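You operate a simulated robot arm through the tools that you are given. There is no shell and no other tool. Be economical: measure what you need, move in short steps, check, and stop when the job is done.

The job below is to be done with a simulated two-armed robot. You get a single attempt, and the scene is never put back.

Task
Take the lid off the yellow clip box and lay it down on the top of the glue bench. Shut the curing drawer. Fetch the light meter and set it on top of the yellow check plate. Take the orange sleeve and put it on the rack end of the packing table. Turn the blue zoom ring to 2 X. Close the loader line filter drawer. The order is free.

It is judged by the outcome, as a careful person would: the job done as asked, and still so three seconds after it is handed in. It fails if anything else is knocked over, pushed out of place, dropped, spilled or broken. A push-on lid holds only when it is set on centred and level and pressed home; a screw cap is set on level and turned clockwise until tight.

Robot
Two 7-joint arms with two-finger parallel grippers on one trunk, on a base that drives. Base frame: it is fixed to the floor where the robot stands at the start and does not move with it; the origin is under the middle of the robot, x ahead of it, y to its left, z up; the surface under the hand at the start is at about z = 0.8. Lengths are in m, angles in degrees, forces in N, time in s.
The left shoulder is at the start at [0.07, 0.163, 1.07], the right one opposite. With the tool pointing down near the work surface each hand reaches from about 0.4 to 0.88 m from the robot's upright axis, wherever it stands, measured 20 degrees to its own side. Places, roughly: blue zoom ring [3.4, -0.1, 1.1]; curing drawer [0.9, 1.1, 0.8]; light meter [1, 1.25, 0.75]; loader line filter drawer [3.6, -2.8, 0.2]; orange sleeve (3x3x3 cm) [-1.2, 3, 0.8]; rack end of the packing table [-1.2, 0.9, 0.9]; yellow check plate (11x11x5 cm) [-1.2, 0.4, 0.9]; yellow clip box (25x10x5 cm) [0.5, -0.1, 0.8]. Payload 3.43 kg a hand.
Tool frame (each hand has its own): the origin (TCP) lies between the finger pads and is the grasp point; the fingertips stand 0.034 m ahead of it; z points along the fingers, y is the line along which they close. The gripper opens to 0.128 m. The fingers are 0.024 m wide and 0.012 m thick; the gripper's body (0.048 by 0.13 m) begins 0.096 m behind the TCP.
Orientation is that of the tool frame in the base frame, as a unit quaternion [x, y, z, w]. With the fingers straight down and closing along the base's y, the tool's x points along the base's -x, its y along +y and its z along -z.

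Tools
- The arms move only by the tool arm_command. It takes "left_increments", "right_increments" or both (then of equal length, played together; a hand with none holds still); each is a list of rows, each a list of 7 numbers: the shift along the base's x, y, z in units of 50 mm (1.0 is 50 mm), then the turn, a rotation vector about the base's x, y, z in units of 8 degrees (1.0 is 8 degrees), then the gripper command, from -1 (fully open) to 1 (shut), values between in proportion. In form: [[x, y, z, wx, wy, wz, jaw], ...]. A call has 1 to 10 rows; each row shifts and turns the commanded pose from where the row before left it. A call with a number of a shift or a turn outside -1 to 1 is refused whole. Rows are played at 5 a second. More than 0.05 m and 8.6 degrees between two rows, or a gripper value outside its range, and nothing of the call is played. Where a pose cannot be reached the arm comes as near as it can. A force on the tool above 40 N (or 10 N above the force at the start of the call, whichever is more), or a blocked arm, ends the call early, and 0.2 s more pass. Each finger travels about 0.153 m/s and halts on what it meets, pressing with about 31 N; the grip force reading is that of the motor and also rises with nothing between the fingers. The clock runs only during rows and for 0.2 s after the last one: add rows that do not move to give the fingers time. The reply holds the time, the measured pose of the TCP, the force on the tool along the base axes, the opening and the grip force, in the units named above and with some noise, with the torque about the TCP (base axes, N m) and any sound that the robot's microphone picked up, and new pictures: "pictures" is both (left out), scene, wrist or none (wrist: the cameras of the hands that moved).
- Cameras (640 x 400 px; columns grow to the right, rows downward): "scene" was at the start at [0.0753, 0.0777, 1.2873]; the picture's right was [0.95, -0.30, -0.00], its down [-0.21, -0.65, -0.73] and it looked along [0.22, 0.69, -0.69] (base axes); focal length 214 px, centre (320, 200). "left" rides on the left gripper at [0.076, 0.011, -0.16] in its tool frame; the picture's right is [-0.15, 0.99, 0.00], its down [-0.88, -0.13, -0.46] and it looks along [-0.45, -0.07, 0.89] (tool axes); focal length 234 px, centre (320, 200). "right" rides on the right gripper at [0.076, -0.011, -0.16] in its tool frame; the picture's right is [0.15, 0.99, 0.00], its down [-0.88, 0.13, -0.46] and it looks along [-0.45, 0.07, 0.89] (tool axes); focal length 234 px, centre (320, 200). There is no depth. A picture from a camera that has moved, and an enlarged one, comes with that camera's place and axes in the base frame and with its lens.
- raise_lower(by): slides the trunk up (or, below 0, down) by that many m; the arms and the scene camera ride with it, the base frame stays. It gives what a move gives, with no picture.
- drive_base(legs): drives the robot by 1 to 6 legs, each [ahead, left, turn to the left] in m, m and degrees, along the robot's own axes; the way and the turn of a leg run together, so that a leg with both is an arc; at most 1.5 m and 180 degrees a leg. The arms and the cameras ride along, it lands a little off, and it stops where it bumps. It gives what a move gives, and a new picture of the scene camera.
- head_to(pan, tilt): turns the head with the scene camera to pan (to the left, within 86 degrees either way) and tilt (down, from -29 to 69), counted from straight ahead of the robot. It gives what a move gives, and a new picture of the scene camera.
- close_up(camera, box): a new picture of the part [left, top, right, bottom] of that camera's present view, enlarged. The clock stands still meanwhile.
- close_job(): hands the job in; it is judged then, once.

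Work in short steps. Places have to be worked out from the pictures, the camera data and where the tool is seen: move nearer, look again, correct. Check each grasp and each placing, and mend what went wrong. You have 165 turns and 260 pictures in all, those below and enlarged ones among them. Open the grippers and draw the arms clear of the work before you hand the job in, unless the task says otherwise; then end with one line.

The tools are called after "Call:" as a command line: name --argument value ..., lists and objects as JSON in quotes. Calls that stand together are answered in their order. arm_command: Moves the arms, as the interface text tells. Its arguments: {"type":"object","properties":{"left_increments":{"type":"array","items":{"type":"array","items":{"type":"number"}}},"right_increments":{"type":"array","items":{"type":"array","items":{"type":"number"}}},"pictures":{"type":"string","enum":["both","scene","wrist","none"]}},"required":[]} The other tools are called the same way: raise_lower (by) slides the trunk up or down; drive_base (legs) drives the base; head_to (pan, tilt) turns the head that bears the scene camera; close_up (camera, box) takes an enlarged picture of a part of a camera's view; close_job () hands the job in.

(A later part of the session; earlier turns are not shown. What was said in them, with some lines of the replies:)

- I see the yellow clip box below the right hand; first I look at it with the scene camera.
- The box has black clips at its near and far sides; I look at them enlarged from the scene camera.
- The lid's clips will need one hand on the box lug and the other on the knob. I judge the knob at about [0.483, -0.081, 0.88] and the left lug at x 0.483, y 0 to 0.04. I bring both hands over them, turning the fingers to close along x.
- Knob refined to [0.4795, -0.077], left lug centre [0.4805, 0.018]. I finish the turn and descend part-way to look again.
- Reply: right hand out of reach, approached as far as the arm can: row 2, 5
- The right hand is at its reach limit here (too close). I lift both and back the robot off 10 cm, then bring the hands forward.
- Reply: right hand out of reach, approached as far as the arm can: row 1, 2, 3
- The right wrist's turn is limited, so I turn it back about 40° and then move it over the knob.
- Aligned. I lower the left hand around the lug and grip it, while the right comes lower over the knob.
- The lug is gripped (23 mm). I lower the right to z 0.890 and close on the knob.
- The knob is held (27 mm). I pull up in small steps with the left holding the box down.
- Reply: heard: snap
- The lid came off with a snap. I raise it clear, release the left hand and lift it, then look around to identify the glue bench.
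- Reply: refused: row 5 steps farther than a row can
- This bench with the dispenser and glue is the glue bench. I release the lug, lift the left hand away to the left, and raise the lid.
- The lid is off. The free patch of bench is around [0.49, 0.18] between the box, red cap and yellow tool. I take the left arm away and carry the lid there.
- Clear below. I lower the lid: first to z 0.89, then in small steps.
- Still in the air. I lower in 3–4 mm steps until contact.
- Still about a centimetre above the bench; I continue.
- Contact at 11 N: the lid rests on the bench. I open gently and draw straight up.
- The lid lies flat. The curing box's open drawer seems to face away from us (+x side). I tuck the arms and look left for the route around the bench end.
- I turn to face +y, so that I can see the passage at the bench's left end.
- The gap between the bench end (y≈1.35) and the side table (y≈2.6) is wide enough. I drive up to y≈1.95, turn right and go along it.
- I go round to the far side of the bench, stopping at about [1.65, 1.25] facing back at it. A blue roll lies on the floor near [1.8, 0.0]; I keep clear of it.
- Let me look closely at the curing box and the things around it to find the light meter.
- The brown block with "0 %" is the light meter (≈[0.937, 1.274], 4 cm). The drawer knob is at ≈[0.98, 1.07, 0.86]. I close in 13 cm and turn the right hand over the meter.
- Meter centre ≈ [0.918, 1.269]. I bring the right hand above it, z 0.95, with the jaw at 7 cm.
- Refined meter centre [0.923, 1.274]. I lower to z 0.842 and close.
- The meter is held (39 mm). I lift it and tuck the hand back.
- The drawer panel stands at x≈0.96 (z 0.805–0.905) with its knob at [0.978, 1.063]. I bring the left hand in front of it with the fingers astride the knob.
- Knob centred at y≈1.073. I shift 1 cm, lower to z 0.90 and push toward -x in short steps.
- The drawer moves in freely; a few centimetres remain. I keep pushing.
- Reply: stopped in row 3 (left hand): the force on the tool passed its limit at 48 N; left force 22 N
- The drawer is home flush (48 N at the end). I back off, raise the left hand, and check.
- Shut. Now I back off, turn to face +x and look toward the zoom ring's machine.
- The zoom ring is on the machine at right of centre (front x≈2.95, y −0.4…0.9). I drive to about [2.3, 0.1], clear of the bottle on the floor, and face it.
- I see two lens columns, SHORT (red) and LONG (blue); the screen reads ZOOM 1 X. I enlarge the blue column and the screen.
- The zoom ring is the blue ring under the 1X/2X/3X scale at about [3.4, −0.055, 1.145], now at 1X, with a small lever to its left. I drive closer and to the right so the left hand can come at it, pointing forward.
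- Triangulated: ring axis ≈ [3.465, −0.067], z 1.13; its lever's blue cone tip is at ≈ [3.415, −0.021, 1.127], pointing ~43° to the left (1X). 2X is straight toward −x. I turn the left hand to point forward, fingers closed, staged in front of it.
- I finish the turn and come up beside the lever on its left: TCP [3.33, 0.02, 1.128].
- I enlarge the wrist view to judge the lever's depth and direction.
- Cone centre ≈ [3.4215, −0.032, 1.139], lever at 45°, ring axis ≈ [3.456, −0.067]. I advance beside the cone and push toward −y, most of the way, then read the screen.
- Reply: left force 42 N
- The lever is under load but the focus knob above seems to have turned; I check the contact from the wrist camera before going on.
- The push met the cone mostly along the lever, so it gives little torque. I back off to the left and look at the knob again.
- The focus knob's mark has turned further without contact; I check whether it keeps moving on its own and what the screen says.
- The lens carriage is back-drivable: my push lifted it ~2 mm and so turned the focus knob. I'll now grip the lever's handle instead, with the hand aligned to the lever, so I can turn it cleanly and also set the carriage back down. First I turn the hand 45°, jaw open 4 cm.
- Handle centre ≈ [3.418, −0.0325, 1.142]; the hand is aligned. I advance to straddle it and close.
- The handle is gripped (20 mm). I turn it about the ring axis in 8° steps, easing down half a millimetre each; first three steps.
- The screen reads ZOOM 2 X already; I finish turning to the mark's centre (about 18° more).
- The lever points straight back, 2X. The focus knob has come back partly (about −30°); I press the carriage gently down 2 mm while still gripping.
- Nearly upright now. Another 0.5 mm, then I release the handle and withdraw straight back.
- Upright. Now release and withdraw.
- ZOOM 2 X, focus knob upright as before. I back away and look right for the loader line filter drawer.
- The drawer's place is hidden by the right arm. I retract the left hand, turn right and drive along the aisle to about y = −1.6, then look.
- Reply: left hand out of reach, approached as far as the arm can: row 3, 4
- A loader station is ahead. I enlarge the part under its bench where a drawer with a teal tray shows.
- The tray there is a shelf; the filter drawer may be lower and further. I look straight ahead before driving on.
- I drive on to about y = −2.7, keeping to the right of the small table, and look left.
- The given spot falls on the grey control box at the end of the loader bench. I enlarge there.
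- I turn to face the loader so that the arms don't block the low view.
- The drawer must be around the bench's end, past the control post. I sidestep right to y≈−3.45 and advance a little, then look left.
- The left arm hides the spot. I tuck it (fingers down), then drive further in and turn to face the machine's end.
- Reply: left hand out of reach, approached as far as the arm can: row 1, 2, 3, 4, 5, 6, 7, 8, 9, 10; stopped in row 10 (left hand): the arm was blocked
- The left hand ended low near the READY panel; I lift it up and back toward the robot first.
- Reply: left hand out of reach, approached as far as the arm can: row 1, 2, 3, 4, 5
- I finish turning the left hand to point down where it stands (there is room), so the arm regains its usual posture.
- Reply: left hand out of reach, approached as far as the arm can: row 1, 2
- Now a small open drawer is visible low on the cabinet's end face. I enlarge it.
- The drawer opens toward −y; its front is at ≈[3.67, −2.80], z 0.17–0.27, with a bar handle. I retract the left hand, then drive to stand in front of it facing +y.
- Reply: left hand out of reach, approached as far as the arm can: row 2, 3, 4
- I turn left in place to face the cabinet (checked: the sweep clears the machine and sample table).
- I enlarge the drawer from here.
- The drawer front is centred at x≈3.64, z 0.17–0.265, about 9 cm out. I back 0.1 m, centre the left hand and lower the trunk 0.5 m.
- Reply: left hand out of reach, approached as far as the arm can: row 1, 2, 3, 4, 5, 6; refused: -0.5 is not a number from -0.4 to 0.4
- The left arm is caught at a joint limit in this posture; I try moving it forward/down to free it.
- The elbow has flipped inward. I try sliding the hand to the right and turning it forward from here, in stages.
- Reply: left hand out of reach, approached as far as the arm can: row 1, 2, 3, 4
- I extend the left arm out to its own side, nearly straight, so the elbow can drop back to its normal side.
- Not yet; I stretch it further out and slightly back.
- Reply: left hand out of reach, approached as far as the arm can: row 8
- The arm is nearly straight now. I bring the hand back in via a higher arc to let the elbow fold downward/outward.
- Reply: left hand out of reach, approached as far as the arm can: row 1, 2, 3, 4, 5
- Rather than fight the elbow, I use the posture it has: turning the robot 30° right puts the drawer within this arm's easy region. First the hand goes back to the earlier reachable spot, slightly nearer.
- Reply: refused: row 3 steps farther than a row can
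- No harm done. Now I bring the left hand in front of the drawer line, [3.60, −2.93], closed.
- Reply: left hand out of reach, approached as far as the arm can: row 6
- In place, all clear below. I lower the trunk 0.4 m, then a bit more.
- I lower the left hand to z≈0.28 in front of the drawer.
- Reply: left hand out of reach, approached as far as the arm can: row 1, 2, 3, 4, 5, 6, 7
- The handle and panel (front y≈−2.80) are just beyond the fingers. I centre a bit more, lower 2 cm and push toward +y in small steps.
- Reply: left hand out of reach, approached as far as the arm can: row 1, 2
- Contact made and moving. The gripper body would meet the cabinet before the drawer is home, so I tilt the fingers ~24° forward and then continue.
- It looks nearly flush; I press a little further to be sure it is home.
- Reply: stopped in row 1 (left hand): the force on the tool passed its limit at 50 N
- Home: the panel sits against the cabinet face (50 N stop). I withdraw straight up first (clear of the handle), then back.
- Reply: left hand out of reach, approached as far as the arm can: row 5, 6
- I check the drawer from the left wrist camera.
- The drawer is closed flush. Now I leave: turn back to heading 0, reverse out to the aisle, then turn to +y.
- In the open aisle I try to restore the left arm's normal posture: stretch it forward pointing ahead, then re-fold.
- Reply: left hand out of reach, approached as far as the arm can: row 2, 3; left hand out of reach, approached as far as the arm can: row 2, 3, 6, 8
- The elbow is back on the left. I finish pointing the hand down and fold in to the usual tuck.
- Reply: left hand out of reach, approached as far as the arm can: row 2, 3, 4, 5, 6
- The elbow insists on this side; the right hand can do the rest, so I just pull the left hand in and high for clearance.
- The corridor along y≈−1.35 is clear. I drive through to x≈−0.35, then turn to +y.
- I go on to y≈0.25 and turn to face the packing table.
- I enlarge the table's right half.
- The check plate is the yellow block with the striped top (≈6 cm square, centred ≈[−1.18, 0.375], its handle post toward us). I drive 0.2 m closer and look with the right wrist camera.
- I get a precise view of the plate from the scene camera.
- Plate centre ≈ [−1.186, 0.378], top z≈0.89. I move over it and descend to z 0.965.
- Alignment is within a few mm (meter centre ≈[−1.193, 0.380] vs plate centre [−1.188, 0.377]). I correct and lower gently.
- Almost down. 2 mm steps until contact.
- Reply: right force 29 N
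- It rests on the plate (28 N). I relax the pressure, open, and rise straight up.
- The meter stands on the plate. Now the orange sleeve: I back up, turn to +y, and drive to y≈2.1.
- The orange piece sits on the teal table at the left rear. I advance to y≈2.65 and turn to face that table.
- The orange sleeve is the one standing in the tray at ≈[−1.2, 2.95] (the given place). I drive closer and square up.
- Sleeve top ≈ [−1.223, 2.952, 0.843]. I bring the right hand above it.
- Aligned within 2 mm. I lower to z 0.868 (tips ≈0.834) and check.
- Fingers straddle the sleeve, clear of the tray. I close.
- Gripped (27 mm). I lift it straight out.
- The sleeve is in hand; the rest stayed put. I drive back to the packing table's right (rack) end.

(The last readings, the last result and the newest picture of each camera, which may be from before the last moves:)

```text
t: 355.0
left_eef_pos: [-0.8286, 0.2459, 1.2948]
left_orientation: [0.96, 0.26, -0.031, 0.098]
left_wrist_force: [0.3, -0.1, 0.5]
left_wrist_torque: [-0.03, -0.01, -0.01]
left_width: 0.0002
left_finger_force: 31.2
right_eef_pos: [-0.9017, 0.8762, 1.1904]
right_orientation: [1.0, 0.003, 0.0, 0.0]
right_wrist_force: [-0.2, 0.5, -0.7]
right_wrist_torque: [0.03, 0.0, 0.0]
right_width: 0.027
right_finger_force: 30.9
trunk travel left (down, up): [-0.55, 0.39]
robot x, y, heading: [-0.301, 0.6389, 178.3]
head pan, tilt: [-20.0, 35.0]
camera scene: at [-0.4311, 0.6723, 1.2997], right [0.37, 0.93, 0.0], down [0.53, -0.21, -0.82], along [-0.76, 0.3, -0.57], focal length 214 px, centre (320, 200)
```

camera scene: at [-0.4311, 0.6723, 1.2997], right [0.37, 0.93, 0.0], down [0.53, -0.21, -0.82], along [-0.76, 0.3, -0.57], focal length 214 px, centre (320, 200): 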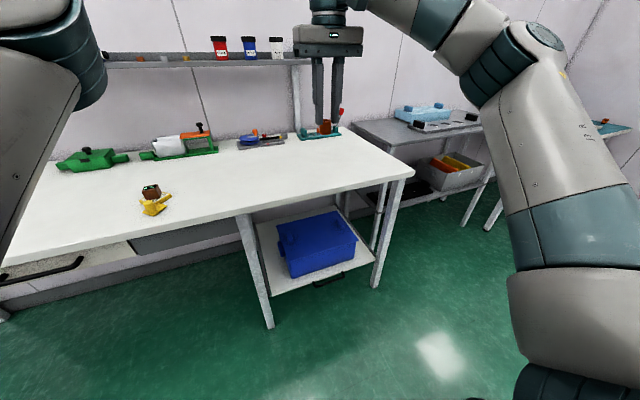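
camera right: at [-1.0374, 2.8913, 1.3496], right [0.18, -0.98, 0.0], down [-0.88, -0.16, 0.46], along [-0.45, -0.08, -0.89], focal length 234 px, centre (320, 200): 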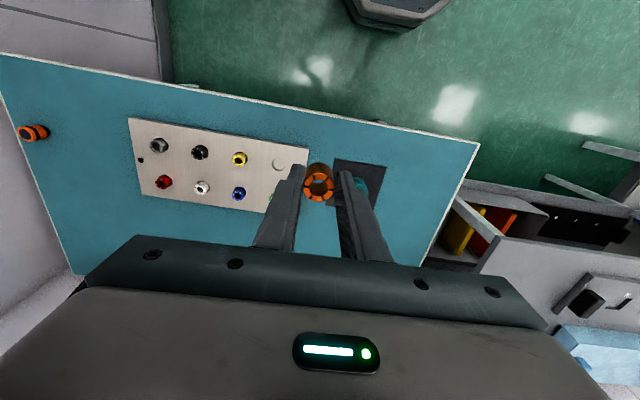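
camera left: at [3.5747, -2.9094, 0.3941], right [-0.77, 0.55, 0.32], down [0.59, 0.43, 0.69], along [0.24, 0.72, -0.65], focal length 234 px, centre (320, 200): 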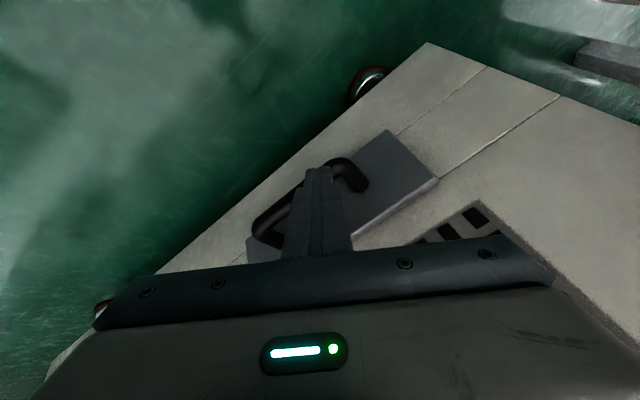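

The table's right end is at y≈1.34; the given spot [−1.2, 0.9] is open surface. I close in 0.2 m and carry the sleeve over [−1.19, 0.95].

Call:
drive_base --legs '[[0.2, 0, 1.5]]'

Call:
arm_command --right_increments '[[-0.4, 0.4, -0.7, 0, 0, 0, 1], [-0.4, 0.4, -0.7, 0, 0, 0, 1], [-0.4, 0.4, -0.7, 0, 0, 0, 1], [-0.4, 0.3, -0.7, 0, 0, 0, 1], [0, 0, -0.7, 0, 0, 0, 1], [0, 0, -0.3, 0, 0, 0, 1]]' --pictures "both"

```text
t: 356.6
left_eef_pos: [-1.0193, 0.2347, 1.2942]
left_orientation: [0.957, 0.272, -0.03, 0.097]
left_wrist_force: [0.7, 0.2, 0.4]
left_wrist_torque: [0.01, -0.03, 0.04]
left_width: 0.0
left_finger_force: 31.1
right_eef_pos: [-1.1072, 0.8637, 1.1897]
right_orientation: [1.0, 0.016, 0.0, 0.0]
right_wrist_force: [-0.3, -0.6, -0.9]
right_wrist_torque: [0.0, -0.06, -0.03]
right_width: 0.0266
right_finger_force: 31.3
trunk travel left (down, up): [-0.55, 0.39]
robot x, y, heading: [-0.4978, 0.6429, 179.5]
head pan, tilt: [-20.0, 35.0]
camera scene: at [-0.633, 0.6719, 1.2997], right [0.34, 0.94, 0.0], down [0.54, -0.2, -0.82], along [-0.77, 0.28, -0.57], focal length 214 px, centre (320, 200)
```

scene: 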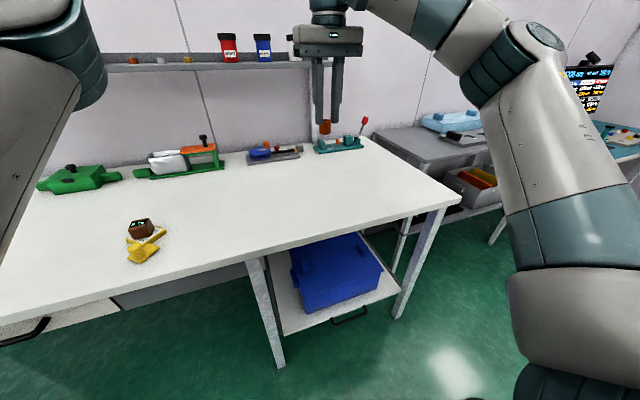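

```text
t: 358.0
left_eef_pos: [-1.0189, 0.2362, 1.2936]
left_orientation: [0.957, 0.273, -0.029, 0.098]
left_wrist_force: [0.5, 0.5, 0.7]
left_wrist_torque: [0.01, -0.03, -0.04]
left_width: 0.0001
left_finger_force: 30.4
right_eef_pos: [-1.1876, 0.9401, 0.9997]
right_orientation: [1.0, 0.016, 0.0, 0.0]
right_wrist_force: [0.6, 0.7, -0.9]
right_wrist_torque: [0.02, 0.0, 0.03]
right_width: 0.0271
right_finger_force: 31.4
trunk travel left (down, up): [-0.55, 0.39]
robot x, y, heading: [-0.5033, 0.6392, 179.8]
head pan, tilt: [-20.0, 35.0]
camera scene: at [-0.6331, 0.6721, 1.2997], right [0.34, 0.94, 0.0], down [0.54, -0.2, -0.82], along [-0.77, 0.28, -0.57], focal length 214 px, centre (320, 200)
camera right: at [-1.1128, 0.9528, 1.1583], right [0.18, -0.98, 0.0], down [-0.88, -0.16, 0.46], along [-0.45, -0.08, -0.89], focal length 234 px, centre (320, 200)
```

scene: 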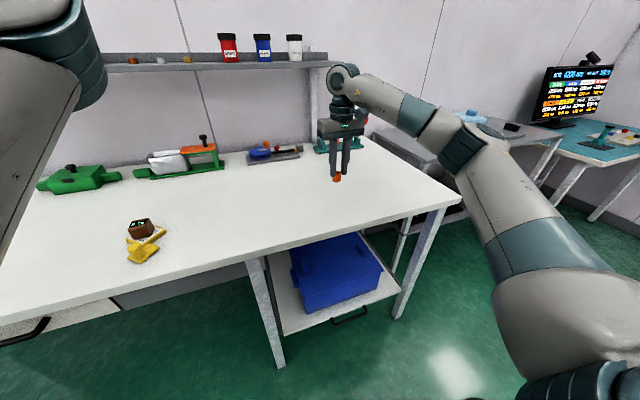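
right: 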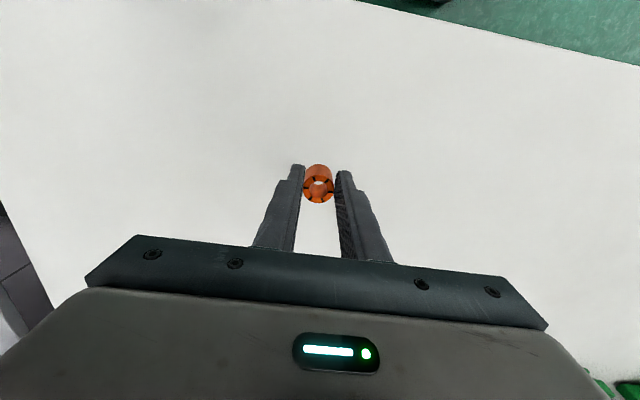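

Clear surface. I lower to z≈0.94, then gently in small steps.

Call:
arm_command --right_increments '[[0, 0, -0.6, 0, 0, 0, 1], [0, 0, -0.5, 0, 0, 0, 1], [0, 0, -0.1, 0, 0, 0, 1]]' --pictures "none"

Call:
close_up --camera "scene" --box '[300, 140, 380, 200]'

```text
t: 358.8
left_eef_pos: [-1.0191, 0.2362, 1.2943]
left_orientation: [0.957, 0.273, -0.029, 0.098]
left_wrist_force: [0.7, -1.1, 0.5]
left_wrist_torque: [-0.01, 0.01, -0.01]
left_width: 0.0
left_finger_force: 31.0
right_eef_pos: [-1.1876, 0.9393, 0.9394]
right_orientation: [1.0, 0.015, 0.0, 0.0]
right_wrist_force: [0.2, 0.1, -1.1]
right_wrist_torque: [-0.03, -0.01, -0.02]
right_width: 0.027
right_finger_force: 30.8
trunk travel left (down, up): [-0.55, 0.39]
robot x, y, heading: [-0.4991, 0.6424, 179.7]
head pan, tilt: [-20.0, 35.0]
```

```text
6.67 times, centred on (340, 170) of scene
camera zoom: at [-0.6329, 0.672, 1.2997], right [0.34, 0.94, 0.0], down [0.54, -0.2, -0.82], along [-0.77, 0.28, -0.57], focal length 1430 px, centre (187, 400)
```

zoom: 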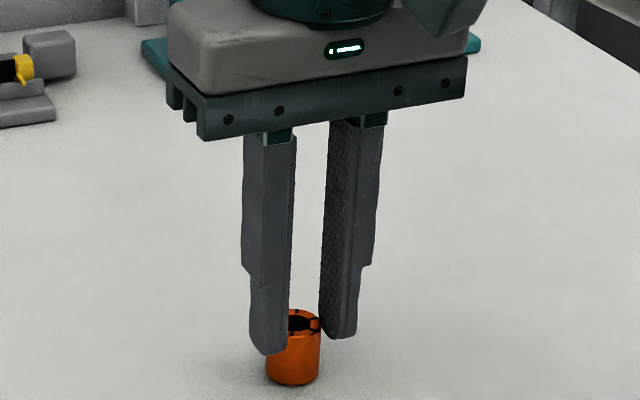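

Very near the surface and upright. I go down in 2 mm steps.

Call:
arm_command --right_increments '[[0, 0, -0.04, 0, 0, 0, 1], [0, 0, -0.04, 0, 0, 0, 1], [0, 0, -0.04, 0, 0, 0, 1]]' --pictures "none"

Call:
close_up --camera "scene" --box '[310, 160, 374, 210]'

```text
t: 359.6
left_eef_pos: [-1.016, 0.2344, 1.2951]
left_orientation: [0.956, 0.273, -0.031, 0.098]
left_wrist_force: [0.5, -0.2, -0.6]
left_wrist_torque: [-0.01, 0.0, -0.01]
left_width: 0.0001
left_finger_force: 31.2
right_eef_pos: [-1.1856, 0.9383, 0.9374]
right_orientation: [1.0, 0.015, -0.003, 0.0]
right_wrist_force: [-6.2, 2.7, 22.4]
right_wrist_torque: [0.17, 0.44, -0.01]
right_width: 0.0269
right_finger_force: 30.5
trunk travel left (down, up): [-0.55, 0.39]
robot x, y, heading: [-0.5002, 0.6441, 179.8]
head pan, tilt: [-20.0, 35.0]
```

```text
8.00 times, centred on (342, 185) of scene
camera zoom: at [-0.6312, 0.6713, 1.3003], right [0.34, 0.94, 0.0], down [0.54, -0.2, -0.82], along [-0.77, 0.28, -0.57], focal length 1716 px, centre (144, 320)
```

zoom: 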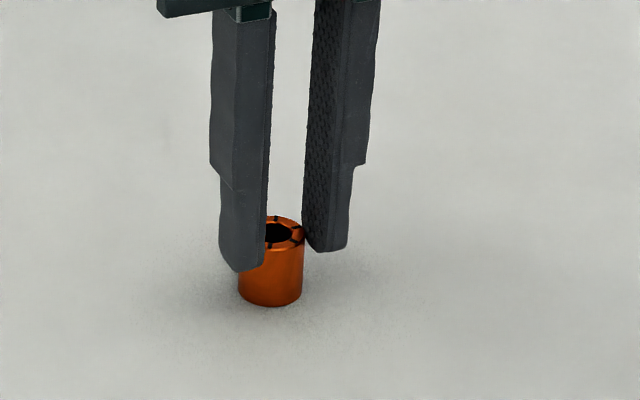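

Contact at 22 N. I relax, open and rise straight up.

Call:
arm_command --right_increments '[[0, 0, 0.08, 0, 0, 0, 1], [0, 0, 0, 0, 0, 0, 0.8], [0, 0, 0, 0, 0, 0, 0.5], [0, 0, 0, 0, 0, 0, 0.2], [0, 0, 0.5, 0, 0, 0, 0.2], [0, 0, 0.9, 0, 0, 0, 0.2], [0, 0, 0.9, 0, 0, 0, 0.2], [0.3, 0, 0.9, 0, 0, 0, 0.2], [0.5, 0, 0.8, 0, 0, 0, 0.2], [0.5, 0, 0.8, 0, 0, 0, 0.2]]' --pictures "scene"

Call:
close_up --camera "scene" --box '[100, 130, 420, 290]'

```text
t: 361.8
left_eef_pos: [-1.0164, 0.2346, 1.295]
left_orientation: [0.957, 0.273, -0.031, 0.096]
left_wrist_force: [0.9, 0.3, 0.1]
left_wrist_torque: [0.05, 0.01, -0.03]
left_width: 0.0001
left_finger_force: 31.2
right_eef_pos: [-1.1188, 0.9371, 1.1803]
right_orientation: [1.0, 0.016, 0.0, 0.0]
right_wrist_force: [0.3, 0.0, 0.4]
right_wrist_torque: [0.02, 0.01, -0.01]
right_width: 0.0514
right_finger_force: 0.0
trunk travel left (down, up): [-0.55, 0.39]
robot x, y, heading: [-0.5006, 0.6404, 179.9]
head pan, tilt: [-20.0, 35.0]
camera scene: at [-0.6309, 0.6712, 1.2999], right [0.34, 0.94, 0.0], down [0.54, -0.2, -0.82], along [-0.77, 0.28, -0.57], focal length 214 px, centre (320, 200)
```

scene: 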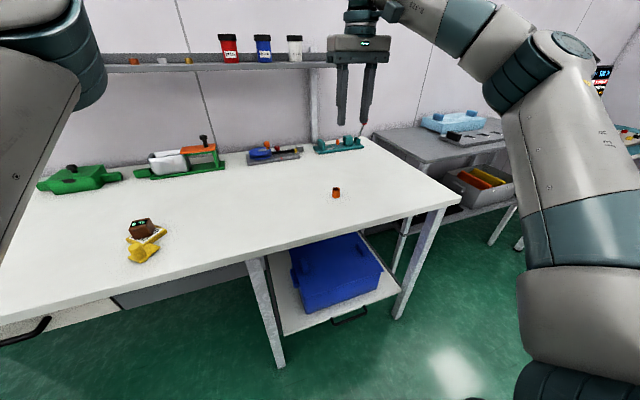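

```text
2.00 times, centred on (260, 210) of scene
camera zoom: at [-0.6309, 0.6712, 1.2999], right [0.34, 0.94, 0.0], down [0.54, -0.2, -0.82], along [-0.77, 0.28, -0.57], focal length 429 px, centre (440, 180)
```

zoom: 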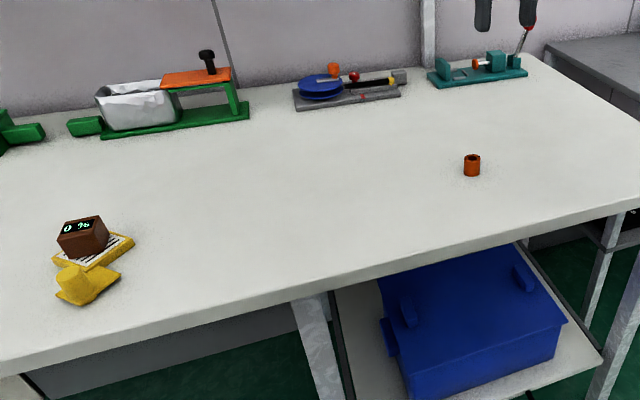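

All set down properly. I back away from the table, open both grippers, and finish with a look.

Call:
drive_base --legs '[[-0.25, 0, 0]]'

Call:
arm_command --left_increments '[[0, 0, 0, 0, 0, 0, -0.5], [0, 0, 0, 0, 0, 0, -1], [0, 0, 0, 0, 0, 0, -1]]' --right_increments '[[0, 0, 0, 0, 0, 0, -0.5], [0, 0, 0, 0, 0, 0, -1], [0, 0, 0, 0, 0, 0, -1]]' --pictures "scene"

```text
t: 363.6
left_eef_pos: [-0.7692, 0.2344, 1.2934]
left_orientation: [0.957, 0.273, -0.029, 0.098]
left_wrist_force: [0.1, -0.1, -0.8]
left_wrist_torque: [0.03, -0.02, 0.02]
left_width: 0.0
left_finger_force: 30.7
right_eef_pos: [-0.8731, 0.9377, 1.1776]
right_orientation: [1.0, 0.015, 0.0, 0.0]
right_wrist_force: [0.5, 0.8, -0.2]
right_wrist_torque: [0.0, -0.03, 0.03]
right_width: 0.0514
right_finger_force: 0.0
trunk travel left (down, up): [-0.55, 0.39]
robot x, y, heading: [-0.2507, 0.64, 179.6]
head pan, tilt: [-20.0, 35.0]
camera scene: at [-0.3827, 0.6713, 1.2996], right [0.34, 0.94, 0.0], down [0.54, -0.2, -0.82], along [-0.77, 0.28, -0.57], focal length 214 px, centre (320, 200)
```

scene: 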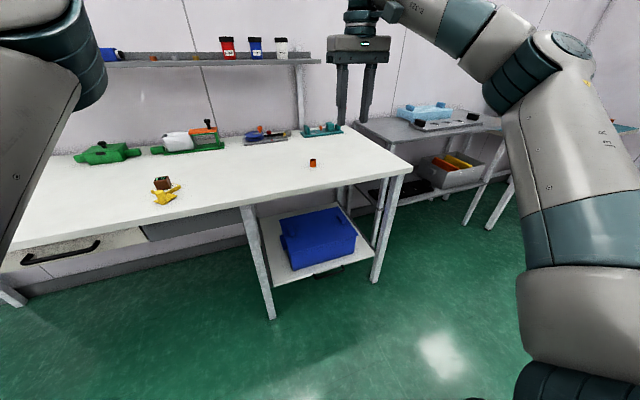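

```text
t: 364.4
left_eef_pos: [-0.7686, 0.2356, 1.2928]
left_orientation: [0.957, 0.273, -0.029, 0.097]
left_wrist_force: [0.0, 0.1, 0.2]
left_wrist_torque: [0.03, 0.01, -0.01]
left_width: 0.1278
left_finger_force: 0.1
right_eef_pos: [-0.8721, 0.9376, 1.1771]
right_orientation: [1.0, 0.016, 0.0, -0.001]
right_wrist_force: [-0.2, 0.3, -1.2]
right_wrist_torque: [0.04, -0.04, 0.01]
right_width: 0.128
right_finger_force: 0.2
trunk travel left (down, up): [-0.55, 0.39]
robot x, y, heading: [-0.2499, 0.6423, 179.9]
head pan, tilt: [-20.0, 35.0]
camera scene: at [-0.3828, 0.6712, 1.2997], right [0.34, 0.94, 0.0], down [0.54, -0.2, -0.82], along [-0.77, 0.28, -0.57], focal length 214 px, centre (320, 200)
```

scene: 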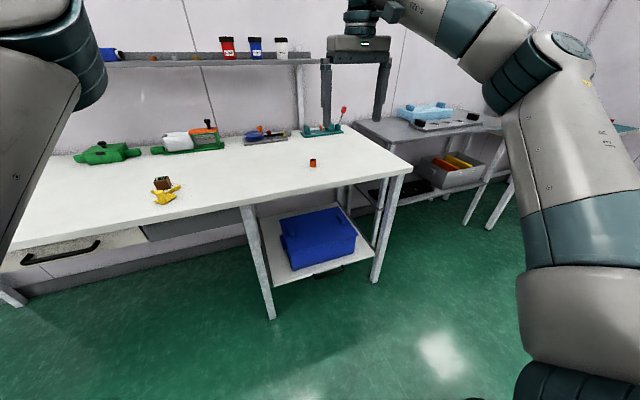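

The grippers are open and the arms are clear; all six parts are done, so I hand in.

Call:
close_job

```text
The job is handed in.
```

All six parts were done and the job is handed in: the clip box lid lies on the glue bench, both drawers are shut, the zoom ring is at 2 X (the focus knob moved during this and I set it back), the light meter stands on the yellow check plate, and the orange sleeve is on the rack end of the packing table.
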